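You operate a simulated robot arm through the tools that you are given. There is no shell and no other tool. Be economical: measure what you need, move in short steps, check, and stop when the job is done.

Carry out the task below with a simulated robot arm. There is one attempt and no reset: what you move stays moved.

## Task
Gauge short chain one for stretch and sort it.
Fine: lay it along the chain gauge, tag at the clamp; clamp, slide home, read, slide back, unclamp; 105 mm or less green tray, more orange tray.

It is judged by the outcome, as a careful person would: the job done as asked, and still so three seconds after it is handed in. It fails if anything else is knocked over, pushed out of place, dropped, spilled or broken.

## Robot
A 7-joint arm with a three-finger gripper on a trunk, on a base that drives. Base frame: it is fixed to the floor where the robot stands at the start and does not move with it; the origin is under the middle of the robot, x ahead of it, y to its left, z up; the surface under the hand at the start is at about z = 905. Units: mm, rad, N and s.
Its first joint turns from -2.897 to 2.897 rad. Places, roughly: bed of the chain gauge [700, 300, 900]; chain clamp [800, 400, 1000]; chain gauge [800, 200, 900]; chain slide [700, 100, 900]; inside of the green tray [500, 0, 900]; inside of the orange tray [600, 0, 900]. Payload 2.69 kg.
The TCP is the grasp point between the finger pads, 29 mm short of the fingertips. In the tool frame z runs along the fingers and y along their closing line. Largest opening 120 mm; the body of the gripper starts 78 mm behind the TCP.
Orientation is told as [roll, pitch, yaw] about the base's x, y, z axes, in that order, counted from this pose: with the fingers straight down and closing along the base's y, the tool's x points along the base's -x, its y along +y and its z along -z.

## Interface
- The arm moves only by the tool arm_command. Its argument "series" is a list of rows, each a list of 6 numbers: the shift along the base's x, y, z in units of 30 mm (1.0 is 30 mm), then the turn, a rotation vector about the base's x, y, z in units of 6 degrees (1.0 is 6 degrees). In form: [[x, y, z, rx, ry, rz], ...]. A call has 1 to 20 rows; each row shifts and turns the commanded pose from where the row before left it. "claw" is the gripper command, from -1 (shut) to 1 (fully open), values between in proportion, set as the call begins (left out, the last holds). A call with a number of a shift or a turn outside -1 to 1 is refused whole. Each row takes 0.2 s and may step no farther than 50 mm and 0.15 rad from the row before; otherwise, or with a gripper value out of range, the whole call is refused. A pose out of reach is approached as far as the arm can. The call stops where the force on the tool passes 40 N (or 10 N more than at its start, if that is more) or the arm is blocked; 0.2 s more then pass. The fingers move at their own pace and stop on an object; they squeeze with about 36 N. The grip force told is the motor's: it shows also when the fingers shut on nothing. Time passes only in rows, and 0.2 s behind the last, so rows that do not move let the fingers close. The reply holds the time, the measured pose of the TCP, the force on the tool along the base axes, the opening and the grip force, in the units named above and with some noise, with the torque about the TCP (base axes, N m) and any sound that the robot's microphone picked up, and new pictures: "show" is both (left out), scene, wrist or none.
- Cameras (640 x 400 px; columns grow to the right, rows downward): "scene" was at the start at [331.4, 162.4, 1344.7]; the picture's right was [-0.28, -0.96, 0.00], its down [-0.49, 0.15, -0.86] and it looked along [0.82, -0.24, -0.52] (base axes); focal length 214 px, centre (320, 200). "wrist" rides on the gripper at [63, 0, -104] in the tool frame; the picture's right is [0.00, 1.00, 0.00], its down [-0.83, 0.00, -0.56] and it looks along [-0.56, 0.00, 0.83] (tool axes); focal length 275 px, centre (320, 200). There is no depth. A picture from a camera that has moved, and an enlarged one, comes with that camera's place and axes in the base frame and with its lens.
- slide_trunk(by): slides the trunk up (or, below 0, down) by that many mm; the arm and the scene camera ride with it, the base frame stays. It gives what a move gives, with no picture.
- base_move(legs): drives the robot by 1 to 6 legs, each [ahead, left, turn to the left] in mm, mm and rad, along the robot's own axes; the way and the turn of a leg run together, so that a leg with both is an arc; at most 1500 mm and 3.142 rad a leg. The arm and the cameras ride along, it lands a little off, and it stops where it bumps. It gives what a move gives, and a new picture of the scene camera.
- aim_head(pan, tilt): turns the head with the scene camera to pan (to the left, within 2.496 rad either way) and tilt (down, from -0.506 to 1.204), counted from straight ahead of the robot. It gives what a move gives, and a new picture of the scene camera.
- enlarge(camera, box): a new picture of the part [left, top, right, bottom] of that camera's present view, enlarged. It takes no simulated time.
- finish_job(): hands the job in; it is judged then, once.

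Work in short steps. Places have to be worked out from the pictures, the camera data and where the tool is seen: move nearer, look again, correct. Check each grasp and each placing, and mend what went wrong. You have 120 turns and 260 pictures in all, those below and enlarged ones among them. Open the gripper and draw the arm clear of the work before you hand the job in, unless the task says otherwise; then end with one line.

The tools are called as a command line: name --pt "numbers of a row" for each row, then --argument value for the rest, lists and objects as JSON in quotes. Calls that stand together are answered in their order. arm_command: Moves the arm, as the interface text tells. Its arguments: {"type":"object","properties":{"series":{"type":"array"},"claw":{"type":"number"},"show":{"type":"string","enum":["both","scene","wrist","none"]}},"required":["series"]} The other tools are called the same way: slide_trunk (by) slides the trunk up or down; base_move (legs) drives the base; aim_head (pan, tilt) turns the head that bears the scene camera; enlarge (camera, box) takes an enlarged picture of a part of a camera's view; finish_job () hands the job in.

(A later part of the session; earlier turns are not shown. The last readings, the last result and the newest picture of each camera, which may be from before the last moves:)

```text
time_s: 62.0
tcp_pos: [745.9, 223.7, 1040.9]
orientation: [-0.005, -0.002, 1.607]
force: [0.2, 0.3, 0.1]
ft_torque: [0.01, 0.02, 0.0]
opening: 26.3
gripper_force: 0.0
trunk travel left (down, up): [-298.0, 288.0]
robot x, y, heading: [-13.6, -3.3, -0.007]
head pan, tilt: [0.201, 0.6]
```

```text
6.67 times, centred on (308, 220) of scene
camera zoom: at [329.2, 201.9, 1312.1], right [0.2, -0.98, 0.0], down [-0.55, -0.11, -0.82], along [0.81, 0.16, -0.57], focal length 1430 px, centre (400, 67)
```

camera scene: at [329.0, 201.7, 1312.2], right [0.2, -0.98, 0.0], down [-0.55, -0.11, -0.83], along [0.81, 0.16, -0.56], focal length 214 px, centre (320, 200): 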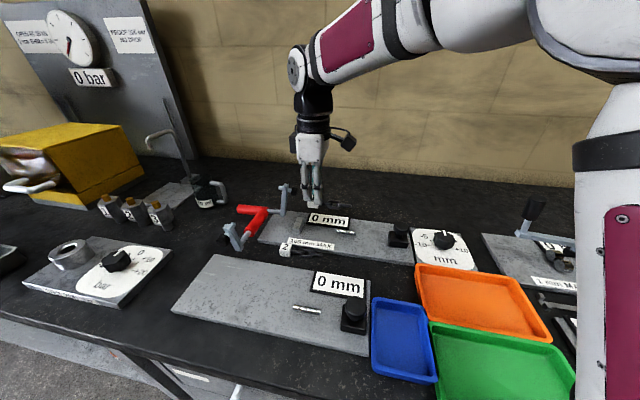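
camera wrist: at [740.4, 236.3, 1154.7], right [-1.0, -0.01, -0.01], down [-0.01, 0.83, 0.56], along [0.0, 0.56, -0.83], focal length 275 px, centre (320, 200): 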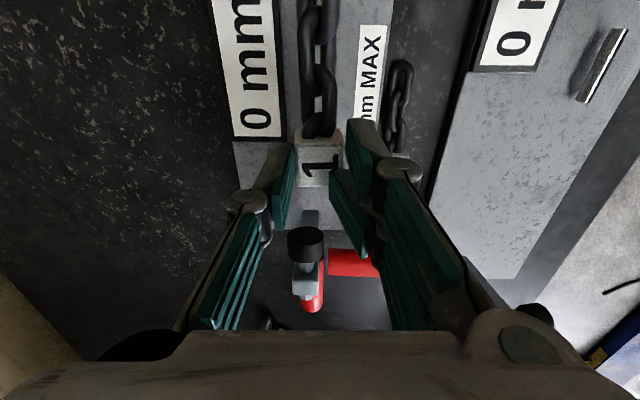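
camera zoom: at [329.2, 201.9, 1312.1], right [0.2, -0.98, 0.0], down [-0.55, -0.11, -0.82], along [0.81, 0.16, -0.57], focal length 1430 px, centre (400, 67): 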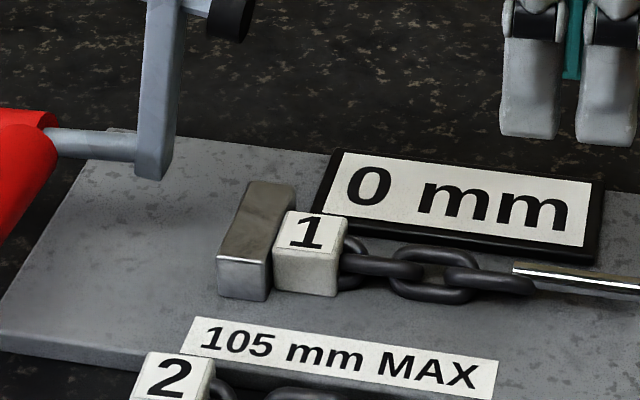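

Laid well: tag at the block, straight along the bed. Now to the clamp handle: up to z≈1100, across, open, and descend to grip as before.

arm_command --pt "0 0 1 0 0 -0.34" --pt "0 0 1 0 0 0" --pt "0 0.926 0 0 0 0" --pt "0 0.926 0 0 0 0" --pt "0 0.926 0 0 0 0" --pt "0.02 0.926 0 0 0 0" --pt "0.02 0.926 0 0 0 0" --pt "0.02 0.926 0 0 0 0" --pt "0.02 0.926 0 0 0 0" --pt "0.02 0.926 0 0 0 0" --pt "0.02 0.926 0 0 0 0" --pt "0.02 0.926 0 0 0 0" --claw 0.25 --show "none"

arm_command --pt "0 0 -0.9 0 0 0" --pt "0 0 -0.9 0 0 0" --pt "0 0 0 0 0 0" --show "wrist"

```text
time_s: 64.6
tcp_pos: [745.2, 499.4, 1098.7]
orientation: [-0.008, -0.004, 1.57]
force: [0.1, -0.4, 0.3]
ft_torque: [0.02, -0.01, 0.02]
opening: 75.2
gripper_force: 0.0
out of reach, approached as far as the arm can: row 12
trunk travel left (down, up): [-298.0, 288.0]
robot x, y, heading: [-13.4, -3.3, -0.006]
head pan, tilt: [0.201, 0.6]
```

```text
time_s: 65.4
tcp_pos: [745.2, 498.8, 1044.1]
orientation: [-0.006, -0.003, 1.57]
force: [-0.2, -0.3, -0.3]
ft_torque: [-0.01, 0.01, 0.01]
opening: 75.1
gripper_force: 0.0
trunk travel left (down, up): [-298.0, 288.0]
robot x, y, heading: [-13.6, -2.1, -0.005]
head pan, tilt: [0.201, 0.6]
camera wrist: at [745.0, 436.2, 1147.1], right [-1.0, -0.01, -0.01], down [-0.01, 0.83, 0.56], along [0.0, 0.56, -0.83], focal length 275 px, centre (320, 200)
```

wrist: 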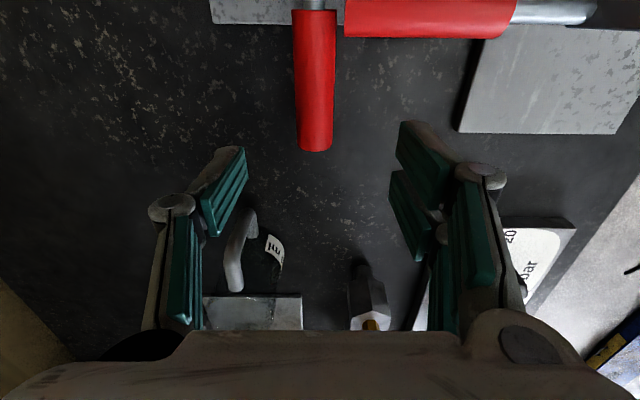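

Shift +x 5, +y 3, descend 88 mm and close on the handle.

arm_command --pt "0.17 0.1 -0.8 0 0 0" --pt "0 0 -0.8 0 0 0" --pt "0 0 -0.8 0 0 0" --pt "0 0 -0.5 0 0 0" --pt "0 0 0 0 0 0" --show "none"

arm_command --pt "0 0 0 0 0 0" --pt "0 0 0 0 0 0" --claw -1 --show "wrist"

```text
time_s: 66.6
tcp_pos: [753.0, 501.9, 954.8]
orientation: [-0.008, -0.003, 1.572]
force: [0.6, 0.4, 0.4]
ft_torque: [0.02, 0.02, 0.01]
opening: 75.0
gripper_force: 0.0
trunk travel left (down, up): [-298.0, 288.0]
robot x, y, heading: [-14.4, -2.3, -0.001]
head pan, tilt: [0.201, 0.6]
```

```text
time_s: 67.2
tcp_pos: [752.3, 502.2, 955.5]
orientation: [-0.004, -0.001, 1.572]
force: [-11.0, -4.5, 0.2]
ft_torque: [-0.09, 0.04, -0.54]
opening: 24.4
gripper_force: 45.1
trunk travel left (down, up): [-298.0, 288.0]
robot x, y, heading: [-11.7, -6.1, -0.004]
head pan, tilt: [0.201, 0.6]
camera wrist: at [749.7, 438.8, 1059.0], right [-1.0, -0.01, 0.0], down [-0.01, 0.83, 0.56], along [0.0, 0.56, -0.83], focal length 275 px, centre (320, 200)
```

wrist: 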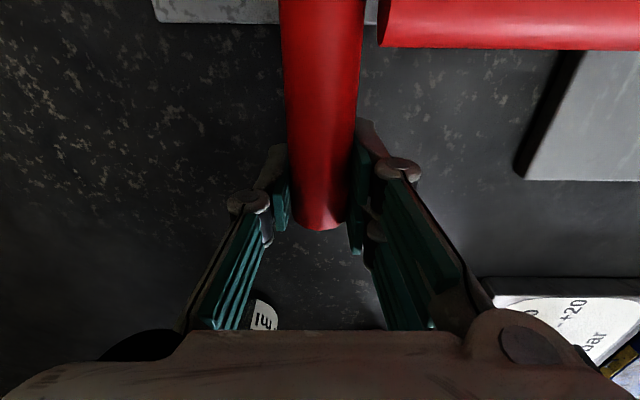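

Gripped. Swing the handle up along the same arc to about 68°.

arm_command --pt "0 -0.02 0.33 0 0 0" --pt "0 -0.05 0.33 0 0 0" --pt "0 -0.08 0.3 0 0 0" --pt "0 -0.11 0.34 0.6 0 0" --pt "0 -0.15 0.36 0.6 0 0" --pt "0 -0.19 0.343 0.6 0 0" --pt "0 -0.223 0.32 0.6 0 0" --pt "0 -0.257 0.293 0.6 0 0" --pt "0 -0.287 0.267 0.6 0 0" --pt "0 -0.313 0.23 0.5 0 0" --pt "0 -0.333 0.19 0.5 0 0" --pt "0 -0.353 0.155 0.5 0 0" --show "none"

enlarge --camera "scene" --box '[230, 170, 358, 250]'

```text
time_s: 69.8
tcp_pos: [750.7, 432.2, 1061.4]
orientation: [-0.011, -0.535, 1.572]
force: [-9.5, 10.5, 7.8]
ft_torque: [0.98, 1.15, -0.53]
opening: 24.8
gripper_force: 44.7
trunk travel left (down, up): [-298.0, 288.0]
robot x, y, heading: [-16.1, -5.5, -0.003]
head pan, tilt: [0.201, 0.6]
```

```text
5.00 times, centred on (294, 210) of scene
camera zoom: at [328.4, 201.9, 1312.4], right [0.2, -0.98, 0.0], down [-0.55, -0.11, -0.83], along [0.81, 0.16, -0.56], focal length 1072 px, centre (450, 150)
```

zoom: 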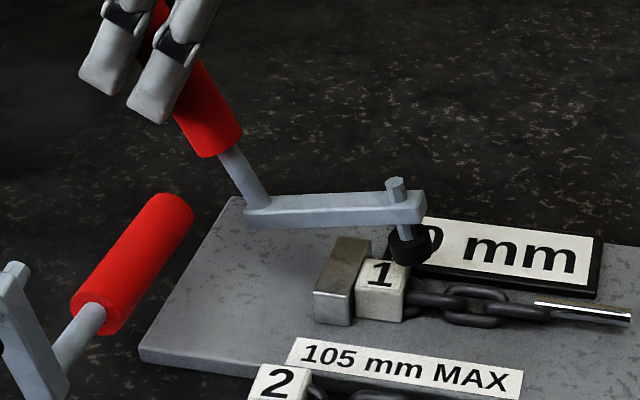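

Pad is over the tag edge. Continue in small steps until it bears.

arm_command --pt "0 -0.37 0.12 0.4 0 0" --pt "0 -0.38 0.08 0.4 0 0" --show "none"

enlarge --camera "scene" --box '[230, 170, 358, 250]'

```text
time_s: 70.4
tcp_pos: [750.3, 412.7, 1067.6]
orientation: [-0.009, -0.621, 1.575]
force: [-0.4, 28.6, 4.4]
ft_torque: [-0.18, 1.07, -0.21]
opening: 25.0
gripper_force: 44.7
trunk travel left (down, up): [-298.0, 288.0]
robot x, y, heading: [-16.3, -2.5, 0.001]
head pan, tilt: [0.201, 0.6]
```

```text
5.00 times, centred on (294, 210) of scene
camera zoom: at [329.0, 203.3, 1311.9], right [0.2, -0.98, 0.0], down [-0.55, -0.11, -0.82], along [0.81, 0.16, -0.57], focal length 1072 px, centre (450, 150)
```

zoom: 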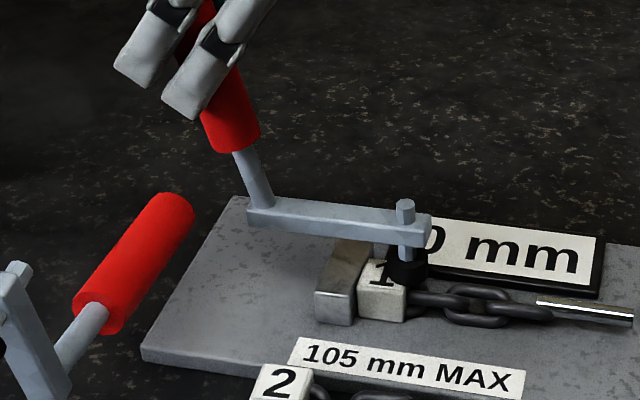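

It bears on the tag (28 N). One more gentle push to see if it closes further.

arm_command --pt "0 -0.15 0.02 0.1 0 0" --pt "0 -0.15 0.01 0.1 0 0" --pt "0 0 0 0 0 0" --show "none"

enlarge --camera "scene" --box '[230, 170, 358, 250]'

```text
time_s: 71.2
tcp_pos: [749.4, 403.0, 1067.8]
orientation: [-0.006, -0.641, 1.573]
force: [-3.5, 32.6, -8.8]
ft_torque: [0.46, 0.45, -0.1]
opening: 25.5
gripper_force: 44.9
trunk travel left (down, up): [-298.0, 288.0]
robot x, y, heading: [-15.6, -3.6, -0.003]
head pan, tilt: [0.201, 0.6]
```

```text
5.00 times, centred on (294, 210) of scene
camera zoom: at [329.2, 203.2, 1311.8], right [0.2, -0.98, 0.0], down [-0.55, -0.11, -0.82], along [0.81, 0.16, -0.57], focal length 1072 px, centre (450, 150)
```

zoom: 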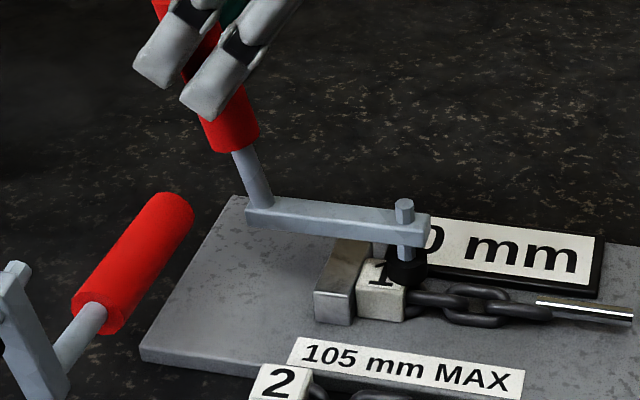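

The clamp is down on the tag. Release and retreat along the hand's axis, and check it stays.

arm_command --pt "0 0 0 0 0 0" --pt "0 0 0 0 0 0" --pt "0 -0.5 0.67 0 0 0" --pt "0 -0.6 0.8 0 0 0" --pt "0 -0.6 0.8 0 0 0" --pt "0 -0.6 0.8 0 0 0" --claw 0.1 --show "none"

enlarge --camera "scene" --box '[230, 160, 358, 240]'

```text
time_s: 72.6
tcp_pos: [751.8, 330.5, 1160.3]
orientation: [-0.007, -0.642, 1.573]
force: [0.4, -0.1, 0.6]
ft_torque: [-0.01, 0.0, 0.04]
opening: 66.2
gripper_force: 0.0
trunk travel left (down, up): [-298.0, 288.0]
robot x, y, heading: [-17.9, -3.5, -0.002]
head pan, tilt: [0.201, 0.6]
```

```text
5.00 times, centred on (294, 200) of scene
camera zoom: at [329.2, 201.9, 1312.1], right [0.2, -0.98, 0.0], down [-0.55, -0.11, -0.82], along [0.81, 0.16, -0.57], focal length 1072 px, centre (450, 200)
```

zoom: 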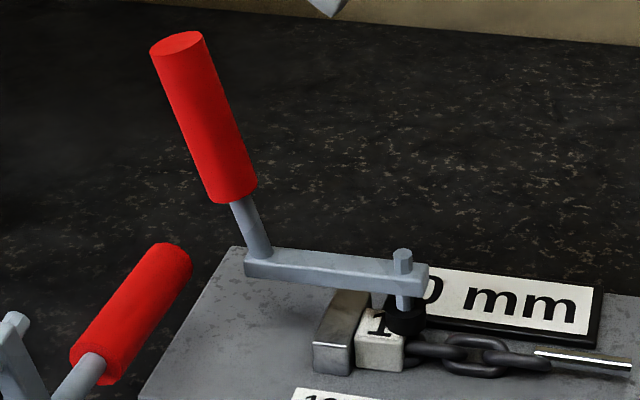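

Clamp holds. Now to the slide knob, levelling the hand on the way.

arm_command --pt "-0.03 -0.9 0 -0.68 0 0" --pt "-0.03 -0.9 0 -0.68 0 0" --pt "-0.03 -0.9 -0.3 -0.68 0 0" --pt "-0.03 -0.9 -0.3 -0.68 0 0" --pt "-0.03 -0.9 -0.5 -0.68 0 0" --pt "-0.03 -0.9 -0.5 -0.68 0 0" --pt "-0.03 -0.9 -0.5 -0.68 0 0" --pt "-0.03 -0.9 -0.5 -0.68 0 0" --pt "-0.03 -0.9 -0.5 -0.68 0 0" --pt "0 0 -0.5 0 0 0" --claw 0.1 --show "wrist"

```text
time_s: 74.8
tcp_pos: [742.1, 89.2, 1052.5]
orientation: [-0.006, 0.0, 1.573]
force: [-0.8, 0.3, 1.5]
ft_torque: [-0.01, 0.0, 0.0]
opening: 66.1
gripper_force: 0.2
trunk travel left (down, up): [-298.0, 288.0]
robot x, y, heading: [-11.1, -2.9, -0.004]
head pan, tilt: [0.201, 0.6]
camera wrist: at [740.2, 25.4, 1156.4], right [-1.0, -0.01, -0.01], down [-0.01, 0.83, 0.56], along [0.0, 0.56, -0.83], focal length 275 px, centre (320, 200)
```

wrist: 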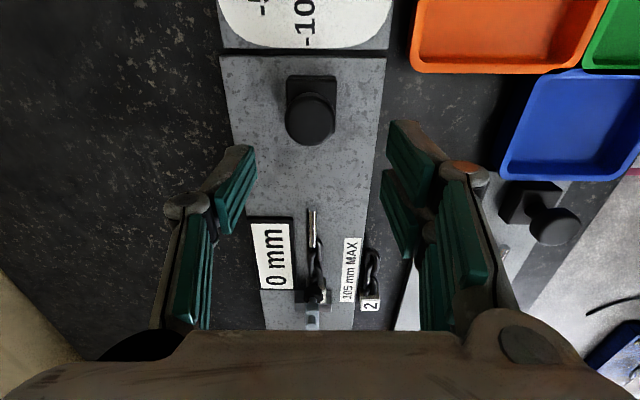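

Descend to the knob (745, 86, 975) and grip.

arm_command --pt "0.1 -0.1 -0.9 0 0 0" --pt "0 0 -0.9 0 0 0" --pt "0 0 -0.8 0 0 0" --pt "0 0 0 0 0 0" --show "none"

arm_command --pt "0 0 0 0 0 0" --pt "0 0 0 0 0 0" --claw -1 --show "none"

enlarge --camera "wrist" --box '[160, 60, 480, 260]'

```text
time_s: 75.8
tcp_pos: [746.6, 85.8, 976.0]
orientation: [-0.007, -0.001, 1.571]
force: [0.6, 0.3, -0.3]
ft_torque: [0.0, 0.01, -0.01]
opening: 65.8
gripper_force: 0.1
trunk travel left (down, up): [-298.0, 288.0]
robot x, y, heading: [-12.6, -4.6, 0.001]
head pan, tilt: [0.201, 0.6]
```

```text
time_s: 76.4
tcp_pos: [749.5, 85.3, 976.1]
orientation: [-0.011, -0.003, 1.57]
force: [23.8, 0.0, 1.5]
ft_torque: [0.17, -0.62, 0.04]
opening: 34.0
gripper_force: 45.0
trunk travel left (down, up): [-298.0, 288.0]
robot x, y, heading: [-11.1, -0.7, -0.004]
head pan, tilt: [0.201, 0.6]
```

```text
2.00 times, centred on (320, 160) of wrist
camera zoom: at [747.2, 22.7, 1079.1], right [-1.0, -0.01, -0.01], down [-0.01, 0.83, 0.56], along [0.01, 0.56, -0.83], focal length 551 px, centre (320, 280)
```

zoom: 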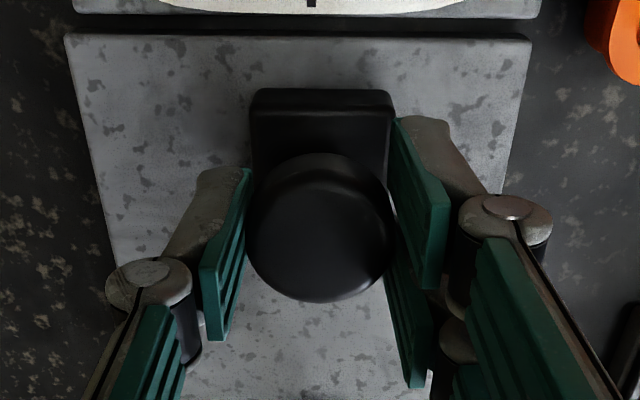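

Gripped; the axis is at x≈750. Relieve the side load and slide +y in stages.

arm_command --pt "0.1 0 0 0 0 0" --pt "0 0.4 0 0 0 0" --pt "0 0.4 0 0 0 0" --pt "0 0.4 0 0 0 0" --pt "0 0.4 0 0 0 0" --show "none"

enlarge --camera "scene" --box '[270, 180, 430, 280]'

```text
time_s: 77.6
tcp_pos: [749.7, 134.2, 974.8]
orientation: [-0.011, -0.003, 1.573]
force: [8.6, -1.3, 34.9]
ft_torque: [0.08, -0.27, 0.0]
opening: 34.1
gripper_force: 44.9
trunk travel left (down, up): [-298.0, 288.0]
robot x, y, heading: [-15.3, -0.8, -0.005]
head pan, tilt: [0.201, 0.6]
```

```text
4.00 times, centred on (350, 230) of scene
camera zoom: at [328.2, 201.3, 1312.5], right [0.2, -0.98, 0.0], down [-0.55, -0.11, -0.83], along [0.81, 0.16, -0.56], focal length 858 px, centre (200, 80)
```

zoom: 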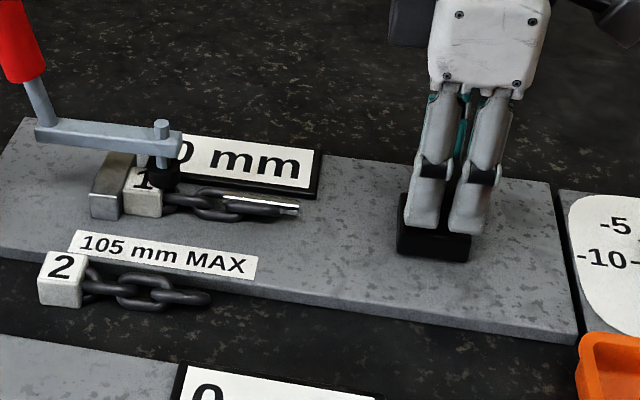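

Vertical load is building up (35 N), so I raise the command 2 mm and continue sliding.

arm_command --pt "0 0 0.08 0 0 0" --pt "0 0.3 0 0 0 0" --pt "0 0.3 0 0 0 0" --pt "0 0.3 0 0 0 0" --show "none"

enlarge --camera "scene" --box '[270, 180, 430, 280]'

```text
time_s: 78.4
tcp_pos: [749.4, 139.3, 974.6]
orientation: [0.001, 0.012, 1.56]
force: [-0.2, -7.1, 1.2]
ft_torque: [-0.3, -0.01, -0.3]
opening: 34.1
gripper_force: 45.6
trunk travel left (down, up): [-298.0, 288.0]
robot x, y, heading: [-15.6, -4.2, -0.004]
head pan, tilt: [0.201, 0.6]
stopped in row 4: the force on the tool passed its limit at 48 N (the readings are from after the stop); the commanded pose is now the measured one
```

```text
4.00 times, centred on (350, 230) of scene
camera zoom: at [329.3, 200.4, 1312.1], right [0.2, -0.98, 0.0], down [-0.55, -0.11, -0.83], along [0.81, 0.16, -0.56], focal length 858 px, centre (200, 80)
```

zoom: 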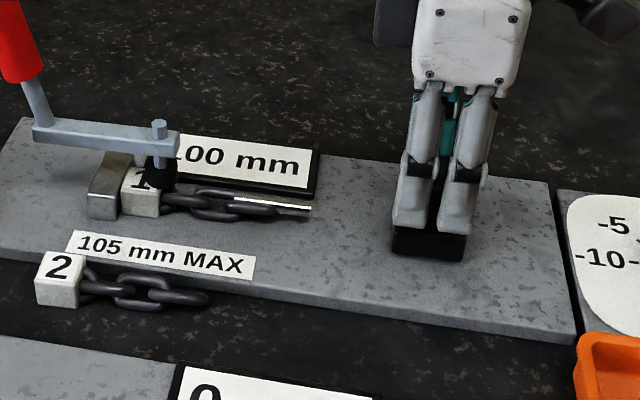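

The slide reached its stop and the display changed. Enlarging to read it.

enlarge --camera "scene" --box '[300, 205, 364, 245]'

enlarge --camera "wrist" --box '[230, 180, 390, 280]'

```text
10.00 times, centred on (332, 225) of scene
camera zoom: at [329.3, 200.4, 1312.1], right [0.2, -0.98, 0.0], down [-0.55, -0.11, -0.83], along [0.81, 0.16, -0.56], focal length 2145 px, centre (200, -50)
```

zoom: 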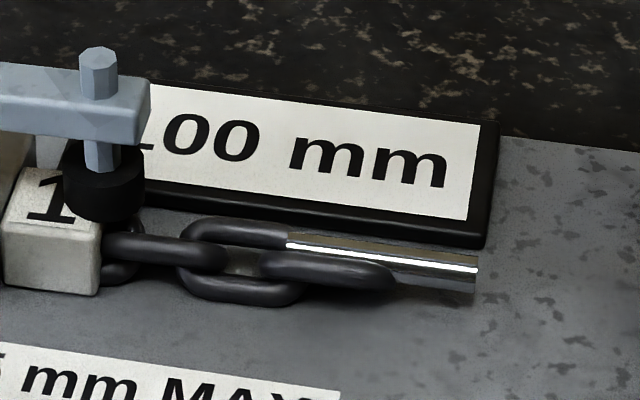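

```text
4.00 times, centred on (310, 230) of wrist
camera zoom: at [748.2, 77.9, 1078.2], right [-1.0, 0.01, 0.0], down [0.0, 0.84, 0.55], along [0.0, 0.55, -0.84], focal length 1101 px, centre (360, 80)
```

zoom: 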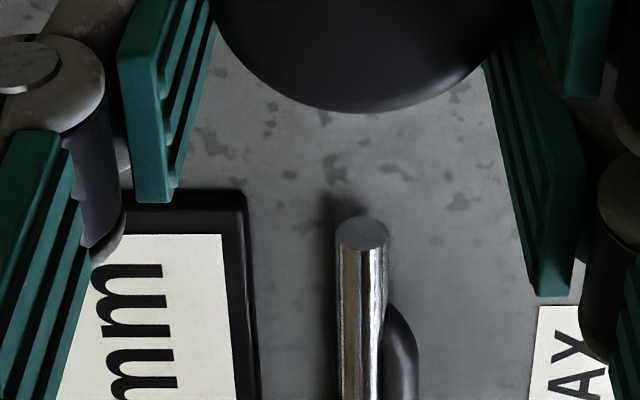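

It appears to read "100 mm" (leading 1 partly hidden). I'll press gently again to make sure it's fully home and the reading holds.

arm_command --pt "0 0.15 0 0 0 0" --pt "0 0.15 0 0 0 0" --pt "0 0 0 0 0 0" --show "none"

aim_head --pan 0.5 --tilt 0.6

enlarge --camera "scene" --box '[340, 190, 468, 270]'

```text
time_s: 79.0
tcp_pos: [749.8, 141.2, 973.5]
orientation: [0.002, 0.023, 1.553]
force: [-1.7, -7.2, 5.0]
ft_torque: [-0.27, 0.12, -0.15]
opening: 34.2
gripper_force: 45.2
trunk travel left (down, up): [-298.0, 288.0]
robot x, y, heading: [-18.8, -6.6, -0.004]
head pan, tilt: [0.201, 0.6]
stopped in row 2: the force on the tool passed its limit at 44 N (the readings are from after the stop); the commanded pose is now the measured one
```

```text
time_s: 79.8
tcp_pos: [749.7, 139.1, 973.9]
orientation: [0.001, 0.02, 1.553]
force: [-3.1, -14.7, 7.1]
ft_torque: [-0.55, 0.07, -0.01]
opening: 34.1
gripper_force: 44.4
trunk travel left (down, up): [-298.0, 288.0]
robot x, y, heading: [-12.6, -3.7, -0.008]
head pan, tilt: [0.499, 0.6]
camera scene: at [320.3, 224.1, 1312.4], right [0.47, -0.88, 0.0], down [-0.5, -0.27, -0.83], along [0.73, 0.39, -0.56], focal length 214 px, centre (320, 200)
```

scene: 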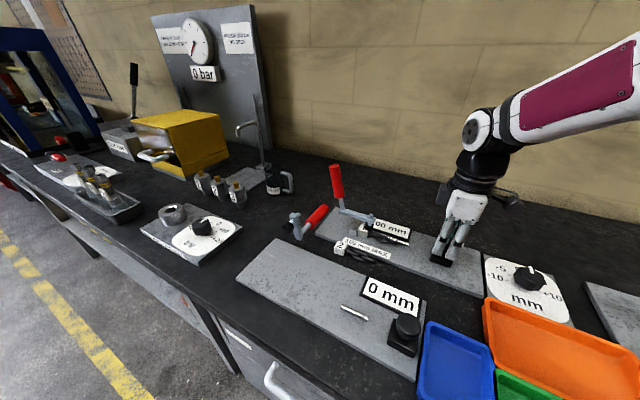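

```text
5.00 times, centred on (404, 230) of scene
camera zoom: at [320.3, 224.1, 1312.4], right [0.47, -0.88, 0.0], down [-0.5, -0.27, -0.83], along [0.73, 0.39, -0.56], focal length 1072 px, centre (-100, 50)
```

zoom: 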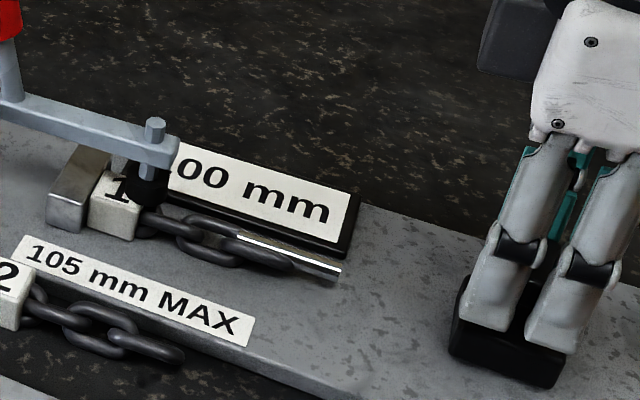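

The display reads 100 mm (≤105 → green tray). Slide back to the start stop.

arm_command --pt "0 -0.3 0.03 0 0 0" --pt "0 -0.4 0 0 0 0" --pt "0 -0.4 0 0 0 0" --pt "0 -0.4 0 0 0 0" --pt "0 -0.25 0 0 0 0" --pt "0 0 0 0 0 0" --show "none"

enlarge --camera "scene" --box '[340, 190, 500, 290]'

```text
time_s: 81.2
tcp_pos: [750.4, 89.9, 972.9]
orientation: [0.001, 0.019, 1.555]
force: [6.3, 3.1, -27.9]
ft_torque: [-0.02, -0.18, 0.04]
opening: 34.0
gripper_force: 44.9
trunk travel left (down, up): [-298.0, 288.0]
robot x, y, heading: [-14.5, -6.4, -0.002]
head pan, tilt: [0.499, 0.6]
```

```text
4.00 times, centred on (420, 240) of scene
camera zoom: at [321.9, 225.1, 1311.7], right [0.47, -0.88, 0.0], down [-0.5, -0.27, -0.82], along [0.73, 0.39, -0.57], focal length 858 px, centre (-80, 40)
```

zoom: 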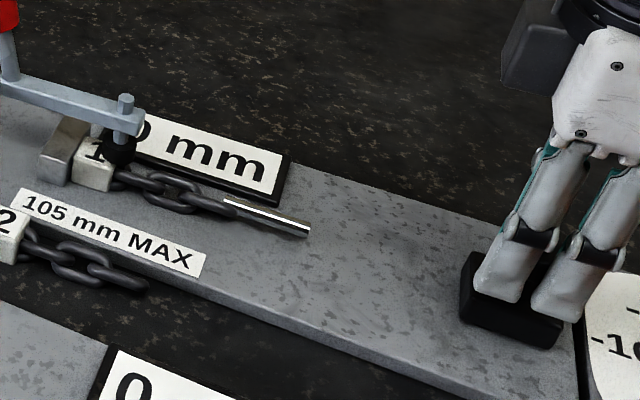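

Display back to 0. Push the last few mm to the stop, then release and rise.

arm_command --pt "0 -0.1 -0.05 0 0 0" --pt "0 -0.1 0 0 0 0" --pt "0 0 0 0 0 0" --show "none"

arm_command --pt "0 0 0 0 0 0" --pt "0 0 0 0 0 0" --pt "0 0 0.9 0 0 0" --pt "0 0 1 0 0 0" --pt "0 0 1 0 0 0.15" --pt "0 0 1 0 0 0" --claw 0.1 --show "none"

enlarge --camera "scene" --box '[340, 190, 500, 290]'

```text
time_s: 82.0
tcp_pos: [748.6, 87.9, 973.8]
orientation: [-0.002, 0.017, 1.557]
force: [2.2, 35.2, -5.7]
ft_torque: [0.69, -0.07, 0.06]
opening: 34.4
gripper_force: 44.9
trunk travel left (down, up): [-298.0, 288.0]
robot x, y, heading: [-12.6, -7.7, -0.007]
head pan, tilt: [0.499, 0.6]
```

```text
time_s: 83.4
tcp_pos: [749.5, 84.1, 1088.9]
orientation: [0.001, 0.021, 1.569]
force: [0.2, -0.4, -0.8]
ft_torque: [-0.04, 0.02, 0.01]
opening: 66.2
gripper_force: 0.0
trunk travel left (down, up): [-298.0, 288.0]
robot x, y, heading: [-14.9, -1.5, -0.006]
head pan, tilt: [0.499, 0.6]
```

```text
4.00 times, centred on (420, 240) of scene
camera zoom: at [320.8, 224.9, 1312.1], right [0.47, -0.88, 0.0], down [-0.5, -0.27, -0.82], along [0.73, 0.39, -0.57], focal length 858 px, centre (-80, 40)
```

zoom: 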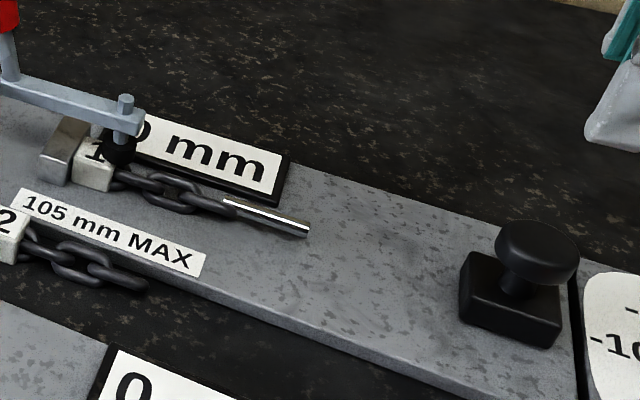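

Slide is home at its rest stop. Back to the clamp handle, tilting the hand as before.

arm_command --pt "0 0.911 0.4 0.7 0 0" --pt "0 0.911 0.4 0.7 0 0" --pt "0 0.911 0.4 0.7 0 0" --pt "0 0.911 0.4 0.7 0 0" --pt "0 0.911 0.4 0.7 0 0" --pt "0 0.911 0.37 0.7 0 0" --pt "0 0.911 0 0.7 0 0" --pt "0 0.911 0 0.7 0 0" --pt "0 0.911 0 0.7 0 0" --pt "0 0 0 0 0 0" --show "wrist"

aim_head --pan 0.35 --tilt 0.5

```text
time_s: 85.6
tcp_pos: [749.8, 329.2, 1160.0]
orientation: [0.002, -0.64, 1.57]
force: [0.0, -0.3, -0.5]
ft_torque: [0.03, 0.04, 0.02]
opening: 66.2
gripper_force: 0.2
trunk travel left (down, up): [-298.0, 288.0]
robot x, y, heading: [-13.9, -2.1, -0.006]
head pan, tilt: [0.499, 0.6]
camera wrist: at [749.1, 216.4, 1206.4], right [-1.0, 0.0, 0.0], down [0.0, 0.33, 0.94], along [0.0, 0.94, -0.33], focal length 275 px, centre (320, 200)
```

wrist: 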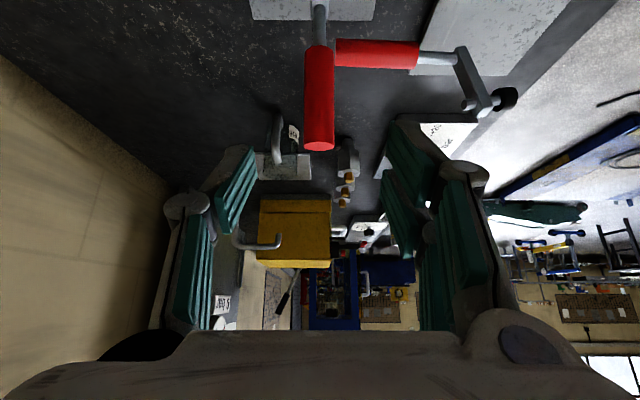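

```text
time_s: 86.3
tcp_pos: [747.8, 328.3, 1161.6]
orientation: [0.003, -0.639, 1.57]
force: [0.1, 0.7, 0.4]
ft_torque: [0.03, 0.0, -0.03]
opening: 66.0
gripper_force: 0.1
trunk travel left (down, up): [-298.0, 288.0]
robot x, y, heading: [-17.0, -2.6, -0.003]
head pan, tilt: [0.351, 0.499]
camera scene: at [328.4, 213.8, 1321.2], right [0.34, -0.94, 0.0], down [-0.45, -0.16, -0.88], along [0.83, 0.3, -0.48], focal length 214 px, centre (320, 200)
```

scene: 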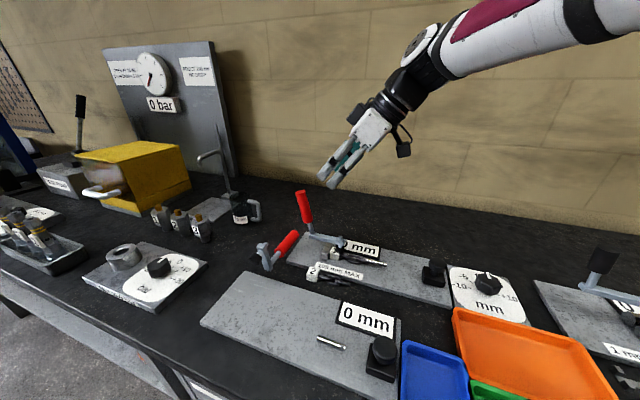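

Handle is centred. Move in along the hand's axis and grip.

arm_command --pt "0.02 0.62 -0.77 0 0 0" --pt "0.02 0.62 -0.77 0 0 0" --pt "0.02 0.62 -0.77 0 0 0" --pt "0.02 0.62 -0.77 0 0 0" --pt "0 0 0 0 0 0" --show "wrist"

enlarge --camera "scene" --box '[260, 160, 388, 240]'

```text
time_s: 87.5
tcp_pos: [751.5, 401.0, 1067.8]
orientation: [0.001, -0.638, 1.571]
force: [-0.6, -0.1, -0.8]
ft_torque: [0.03, 0.0, 0.0]
opening: 66.0
gripper_force: 0.1
trunk travel left (down, up): [-298.0, 288.0]
robot x, y, heading: [-16.4, -1.4, -0.003]
head pan, tilt: [0.351, 0.499]
camera wrist: at [751.5, 288.8, 1113.1], right [-1.0, 0.0, 0.0], down [0.0, 0.34, 0.94], along [0.0, 0.94, -0.34], focal length 275 px, centre (320, 200)
```

wrist: 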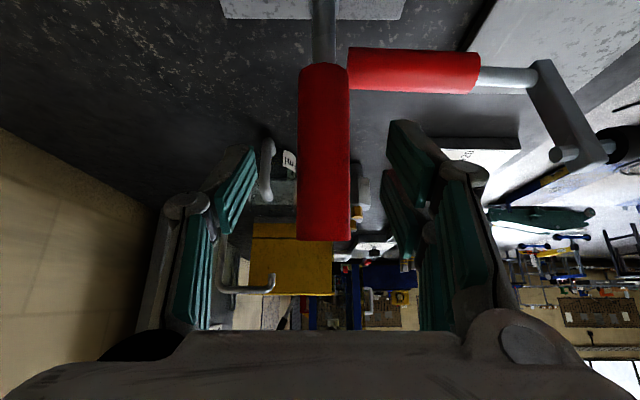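

```text
5.00 times, centred on (324, 200) of scene
camera zoom: at [328.3, 213.8, 1321.3], right [0.34, -0.94, 0.0], down [-0.45, -0.16, -0.88], along [0.83, 0.3, -0.48], focal length 1072 px, centre (300, 200)
```

zoom: 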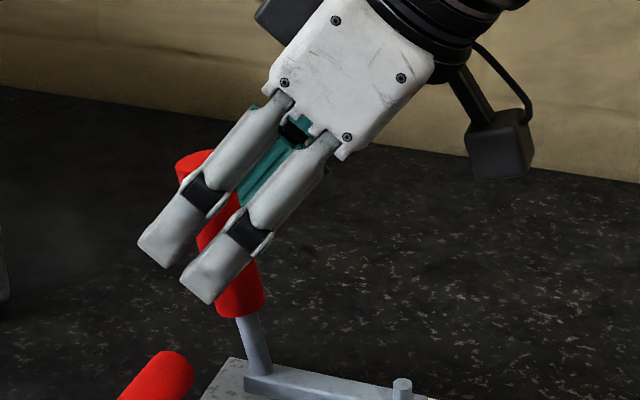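

Handle lies between the fingers. Align +8 mm, close, and reverse the arc to open the clamp.

arm_command --pt "0 0.27 0 0 0 0" --pt "0 0 0 0 0 0" --show "none"

arm_command --pt "0 0 0 0 0 0" --pt "0 0 0 0 0 0" --claw -1 --show "none"

arm_command --pt "0 0.38 -0.08 -0.6 0 0" --pt "0 0.37 -0.12 -0.5 0 0" --pt "0 0.353 -0.155 -0.5 0 0" --pt "0 0.333 -0.19 -0.5 0 0" --pt "0 0.313 -0.23 -0.5 0 0" --show "none"

enlarge --camera "scene" --box '[260, 180, 388, 260]'

```text
time_s: 88.1
tcp_pos: [752.0, 410.1, 1067.9]
orientation: [0.002, -0.64, 1.571]
force: [0.2, 0.0, 0.2]
ft_torque: [-0.03, -0.03, 0.0]
opening: 65.8
gripper_force: 0.1
trunk travel left (down, up): [-298.0, 288.0]
robot x, y, heading: [-12.8, -2.1, -0.009]
head pan, tilt: [0.351, 0.499]
```

```text
time_s: 88.7
tcp_pos: [750.0, 410.0, 1068.5]
orientation: [0.003, -0.641, 1.569]
force: [-7.4, -2.1, 1.0]
ft_torque: [0.06, 1.04, -0.13]
opening: 24.9
gripper_force: 45.3
trunk travel left (down, up): [-298.0, 288.0]
robot x, y, heading: [-11.5, -0.5, -0.008]
head pan, tilt: [0.351, 0.499]
```

```text
time_s: 89.9
tcp_pos: [751.1, 461.7, 1044.0]
orientation: [0.005, -0.365, 1.572]
force: [-21.9, -15.2, -3.4]
ft_torque: [-0.87, 0.66, -0.5]
opening: 24.7
gripper_force: 45.5
trunk travel left (down, up): [-298.0, 288.0]
robot x, y, heading: [-16.0, -1.3, -0.005]
head pan, tilt: [0.351, 0.499]
```

```text
5.00 times, centred on (324, 220) of scene
camera zoom: at [327.7, 213.3, 1321.5], right [0.34, -0.94, 0.0], down [-0.45, -0.16, -0.88], along [0.83, 0.3, -0.48], focal length 1072 px, centre (300, 100)
```

zoom: 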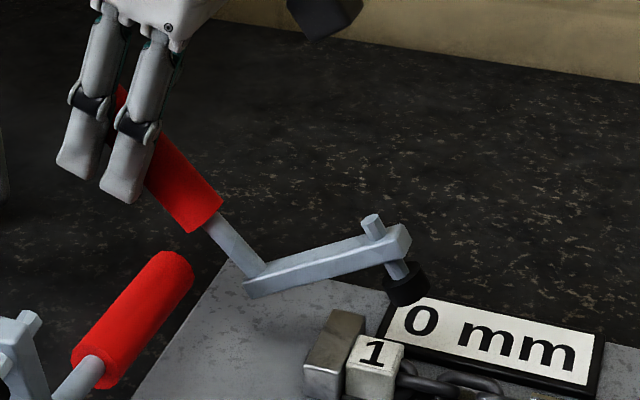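

Opening nicely. Continue down to the open position.

arm_command --pt "-0.03 0.287 -0.267 -0.6 0 0" --pt "0 0.257 -0.293 -0.6 0 0" --pt "0 0.223 -0.32 -0.6 0 0" --pt "0 0.19 -0.343 -0.6 0 0" --pt "0 0.15 -0.36 -0.6 0 0" --pt "0 0.11 -0.34 -0.5 0 0" --pt "0 0.08 -0.3 0 0 0" --pt "0 0.05 -0.33 0 0 0" --pt "0 0.02 -0.29 0 0 0" --show "none"

enlarge --camera "scene" --box '[260, 180, 388, 260]'

```text
time_s: 91.9
tcp_pos: [751.6, 503.8, 960.8]
orientation: [0.001, -0.001, 1.572]
force: [-19.7, -5.4, 9.6]
ft_torque: [-1.38, 0.09, -0.59]
opening: 24.7
gripper_force: 45.1
trunk travel left (down, up): [-298.0, 288.0]
robot x, y, heading: [-16.9, -4.5, -0.007]
head pan, tilt: [0.351, 0.499]
```

```text
5.00 times, centred on (324, 220) of scene
camera zoom: at [327.3, 213.6, 1321.7], right [0.34, -0.94, 0.0], down [-0.45, -0.16, -0.88], along [0.83, 0.3, -0.48], focal length 1072 px, centre (300, 100)
```

zoom: 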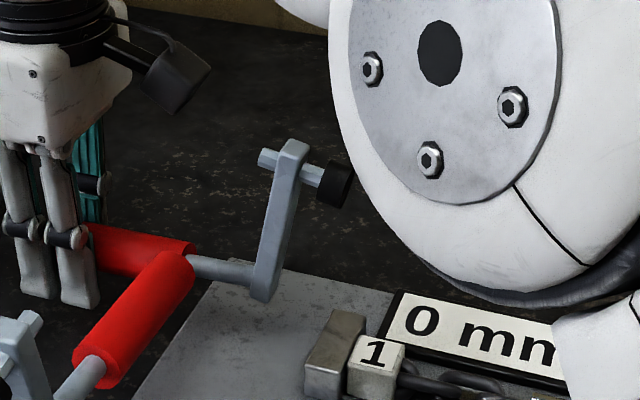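

Nearly fully open; press down the last 5 mm, release and rise.

arm_command --pt "-0.02 0 -0.15 0 0 0" --pt "0 0 0 0 0 0" --show "none"

arm_command --pt "0 0 0 0 0 0" --pt "0 0 0 0 0 0" --pt "0 0 0.9 0 0 0" --pt "0 0 0.9 0 0 0" --pt "0 0 0.9 0 0 0" --pt "0 -0.1 0.9 0 0 0" --pt "0 -0.2 0.9 0 0 0" --claw 0.2 --show "none"

enlarge --camera "scene" --box '[240, 180, 368, 260]'

```text
time_s: 92.5
tcp_pos: [750.4, 505.3, 957.0]
orientation: [-0.004, -0.003, 1.569]
force: [-14.3, -3.0, 21.0]
ft_torque: [-1.19, 0.04, -0.5]
opening: 24.4
gripper_force: 45.2
trunk travel left (down, up): [-298.0, 288.0]
robot x, y, heading: [-18.2, -2.7, -0.002]
head pan, tilt: [0.351, 0.499]
```

```text
time_s: 94.1
tcp_pos: [752.3, 497.0, 1089.5]
orientation: [0.002, 0.0, 1.571]
force: [-0.1, 0.8, 0.1]
ft_torque: [0.02, 0.04, 0.0]
opening: 72.1
gripper_force: 0.1
trunk travel left (down, up): [-298.0, 288.0]
robot x, y, heading: [-13.4, -4.9, -0.005]
head pan, tilt: [0.351, 0.499]
```

```text
5.00 times, centred on (304, 220) of scene
camera zoom: at [328.4, 213.8, 1321.2], right [0.34, -0.94, 0.0], down [-0.45, -0.16, -0.88], along [0.83, 0.3, -0.48], focal length 1072 px, centre (400, 100)
```

zoom: 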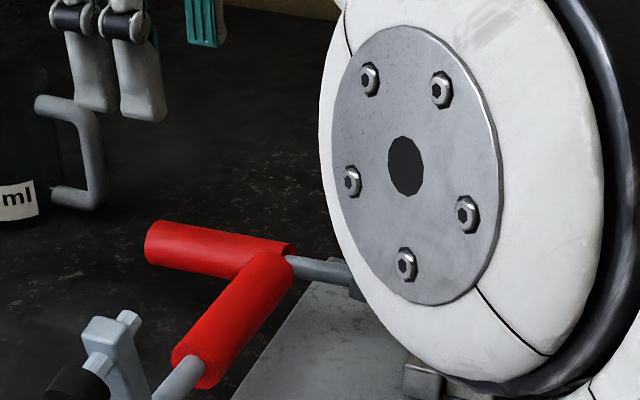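

Clamp open. Back to the chain: move above its links at y≈278 and check.

arm_command --pt "0 -0.6 0.3 0 0 0" --pt "-0.03 -0.95 0 0 0 0" --pt "-0.03 -0.95 0 0 0 0" --pt "-0.03 -0.95 0 0 0 0" --pt "-0.03 -0.95 0 0 0 0" --pt "-0.03 -0.95 0 0 0 0" --pt "0 -0.95 -0.5 0 0 0" --pt "0 -0.95 -0.9 0 0 0" --pt "0 0 -0.9 0 0 0" --pt "0 0 -0.5 0 0 0" --claw -0.5 --show "none"

enlarge --camera "wrist" --box '[160, 60, 480, 260]'

enlarge --camera "scene" --box '[260, 190, 420, 290]'

```text
time_s: 96.3
tcp_pos: [747.3, 276.8, 1016.3]
orientation: [0.001, -0.002, 1.569]
force: [0.1, -0.5, 0.2]
ft_torque: [0.0, -0.01, 0.01]
opening: 30.0
gripper_force: 0.0
trunk travel left (down, up): [-298.0, 288.0]
robot x, y, heading: [-10.8, -1.1, -0.003]
head pan, tilt: [0.351, 0.499]
```

```text
2.00 times, centred on (320, 160) of wrist
camera zoom: at [747.2, 214.6, 1119.7], right [-1.0, 0.0, 0.0], down [0.0, 0.83, 0.56], along [0.0, 0.56, -0.83], focal length 551 px, centre (320, 280)
```

zoom: 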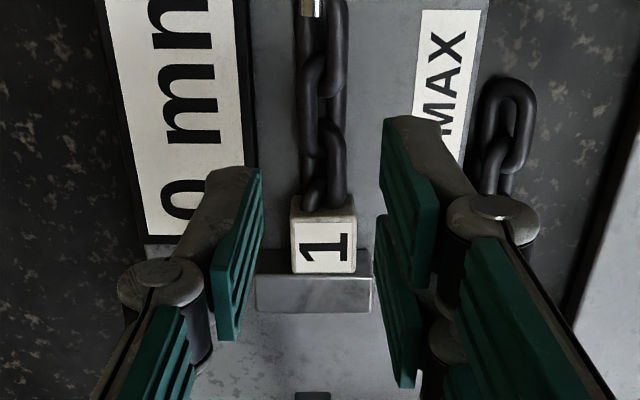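

```text
4.00 times, centred on (340, 240) of scene
camera zoom: at [328.3, 213.7, 1321.3], right [0.34, -0.94, 0.0], down [-0.45, -0.16, -0.88], along [0.83, 0.3, -0.48], focal length 858 px, centre (240, 40)
```

zoom: 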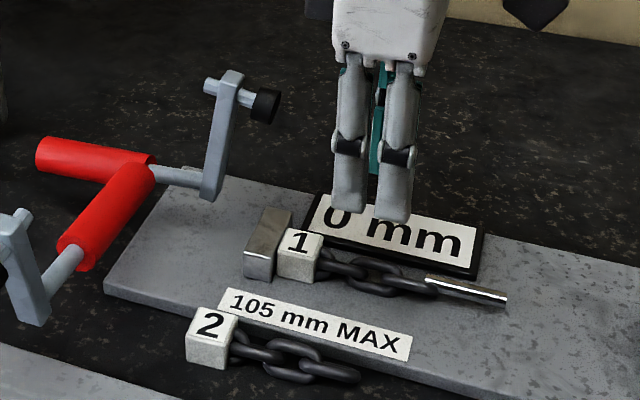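

Aligned over the links. Descend to z≈951 and grip.

arm_command --pt "0 0 -0.8 0 0 0" --pt "0 0 -0.8 0 0 0" --pt "0 0 -0.55 0 0 0" --pt "0 0 0 0 0 0" --claw -0.53 --show "none"

arm_command --pt "0 0 0 0 0 0" --pt "0 0 0 0 0 0" --claw -1 --show "none"

arm_command --pt "0 -0.1 0.1 0 0 0" --pt "0 0 0.4 0 0 0" --pt "0 0 0.6 0 0 0" --pt "0 0 0 0 0 0" --show "none"

enlarge --camera "scene" --box '[260, 190, 420, 290]'

```text
time_s: 97.3
tcp_pos: [746.1, 279.0, 950.5]
orientation: [0.003, 0.002, 1.571]
force: [-0.2, -0.8, -0.2]
ft_torque: [0.03, 0.01, -0.02]
opening: 28.3
gripper_force: 0.0
trunk travel left (down, up): [-298.0, 288.0]
robot x, y, heading: [-20.3, -3.8, -0.006]
head pan, tilt: [0.351, 0.499]
```

```text
time_s: 97.9
tcp_pos: [747.4, 278.3, 950.2]
orientation: [0.002, -0.002, 1.57]
force: [1.3, 0.3, 0.2]
ft_torque: [-0.01, -0.01, -0.02]
opening: 15.4
gripper_force: 36.1
trunk travel left (down, up): [-298.0, 288.0]
robot x, y, heading: [-15.3, -3.2, -0.004]
head pan, tilt: [0.351, 0.499]
```

```text
time_s: 98.9
tcp_pos: [748.4, 275.4, 984.5]
orientation: [0.001, -0.001, 1.571]
force: [-0.5, -0.1, -2.3]
ft_torque: [-0.01, 0.02, -0.01]
opening: 15.4
gripper_force: 36.0
trunk travel left (down, up): [-298.0, 288.0]
robot x, y, heading: [-11.0, -6.2, -0.008]
head pan, tilt: [0.351, 0.499]
```

```text
4.00 times, centred on (340, 240) of scene
camera zoom: at [328.5, 213.8, 1321.2], right [0.34, -0.94, 0.0], down [-0.45, -0.16, -0.88], along [0.83, 0.3, -0.48], focal length 858 px, centre (240, 40)
```

zoom: 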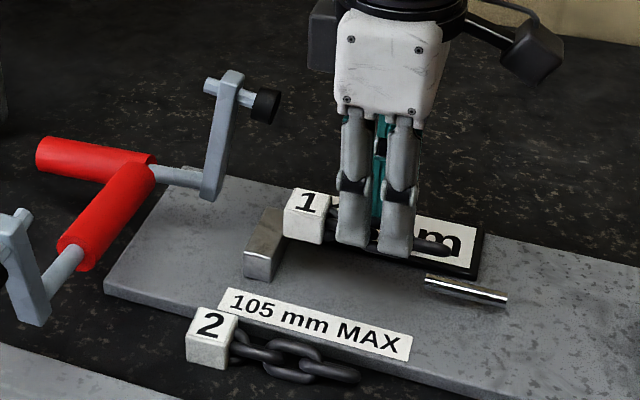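

Chain held. I'll lift to z≈1100 and carry toward the trays; then I'll back the base up, since the green tray (~495, −38) is too near for the arm.

arm_command --pt "0 0 1 0 0 0" --pt "0 0 1 0 0 0" --pt "0 0 1 0 0 0" --pt "0 0 0.9 0 0 0" --pt "-0.33 -0.96 0 0 0 0" --pt "-0.33 -0.96 0 0 0 0" --pt "-0.33 -0.96 0 0 0 0" --pt "-0.33 -0.96 0 0 0 0" --pt "-0.33 -0.96 0 0 0 0" --pt "-0.33 -0.96 0 0 0 0" --pt "-0.33 -0.96 0 0 0 0" --pt "-0.33 -0.96 0 0 0 0" --pt "-0.33 -0.96 0 0 0 0" --pt "-0.33 -0.96 0 0 0 0" --pt "-0.33 -0.96 0 0 0 0" --show "wrist"

base_move --legs '[[-145, 0, 0]]'

aim_head --pan -0.2 --tilt 0.7

```text
time_s: 102.1
tcp_pos: [636.4, -41.1, 1103.0]
orientation: [0.001, 0.001, 1.572]
force: [-0.4, 0.2, -1.3]
ft_torque: [-0.03, -0.02, 0.03]
opening: 15.5
gripper_force: 35.8
trunk travel left (down, up): [-298.0, 288.0]
robot x, y, heading: [-17.8, -1.0, -0.003]
head pan, tilt: [0.351, 0.499]
camera wrist: at [635.4, -103.6, 1207.0], right [-1.0, -0.01, 0.0], down [0.0, 0.83, 0.56], along [0.0, 0.56, -0.83], focal length 275 px, centre (320, 200)
```

wrist: 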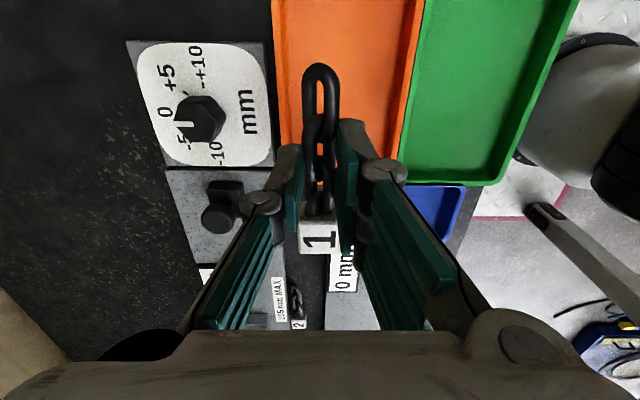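

```text
time_s: 103.4
tcp_pos: [489.0, -38.7, 1104.2]
orientation: [0.001, -0.001, 1.574]
force: [-0.8, 0.5, -0.9]
ft_torque: [-0.01, -0.01, 0.0]
opening: 15.5
gripper_force: 35.8
trunk travel left (down, up): [-298.0, 288.0]
robot x, y, heading: [-161.9, -2.8, 0.003]
head pan, tilt: [0.351, 0.499]
camera scene: at [181.2, 215.4, 1321.2], right [0.34, -0.94, 0.0], down [-0.45, -0.16, -0.88], along [0.82, 0.3, -0.48], focal length 214 px, centre (320, 200)
```

scene: 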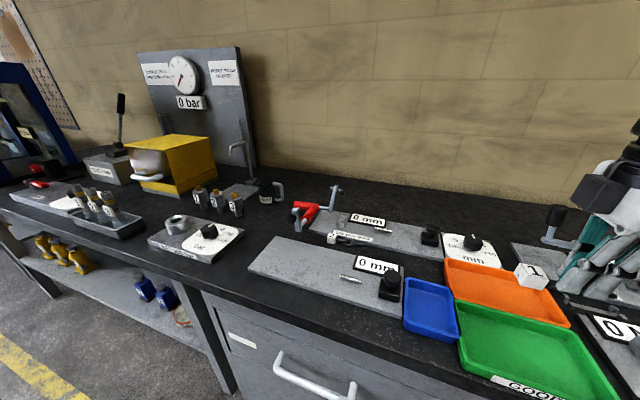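

```text
time_s: 104.4
tcp_pos: [490.8, -38.2, 1103.5]
orientation: [0.002, 0.0, 1.574]
force: [-0.5, 0.5, -1.9]
ft_torque: [-0.04, -0.02, 0.0]
opening: 15.4
gripper_force: 36.4
trunk travel left (down, up): [-298.0, 288.0]
robot x, y, heading: [-164.5, -3.0, -0.003]
head pan, tilt: [-0.201, 0.7]
camera scene: at [179.0, 167.3, 1303.6], right [-0.2, -0.98, 0.0], down [-0.63, 0.13, -0.77], along [0.75, -0.15, -0.64], focal length 214 px, centre (320, 200)
```

scene: 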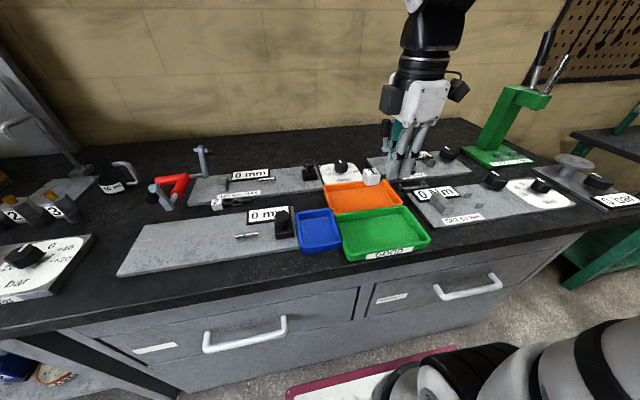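

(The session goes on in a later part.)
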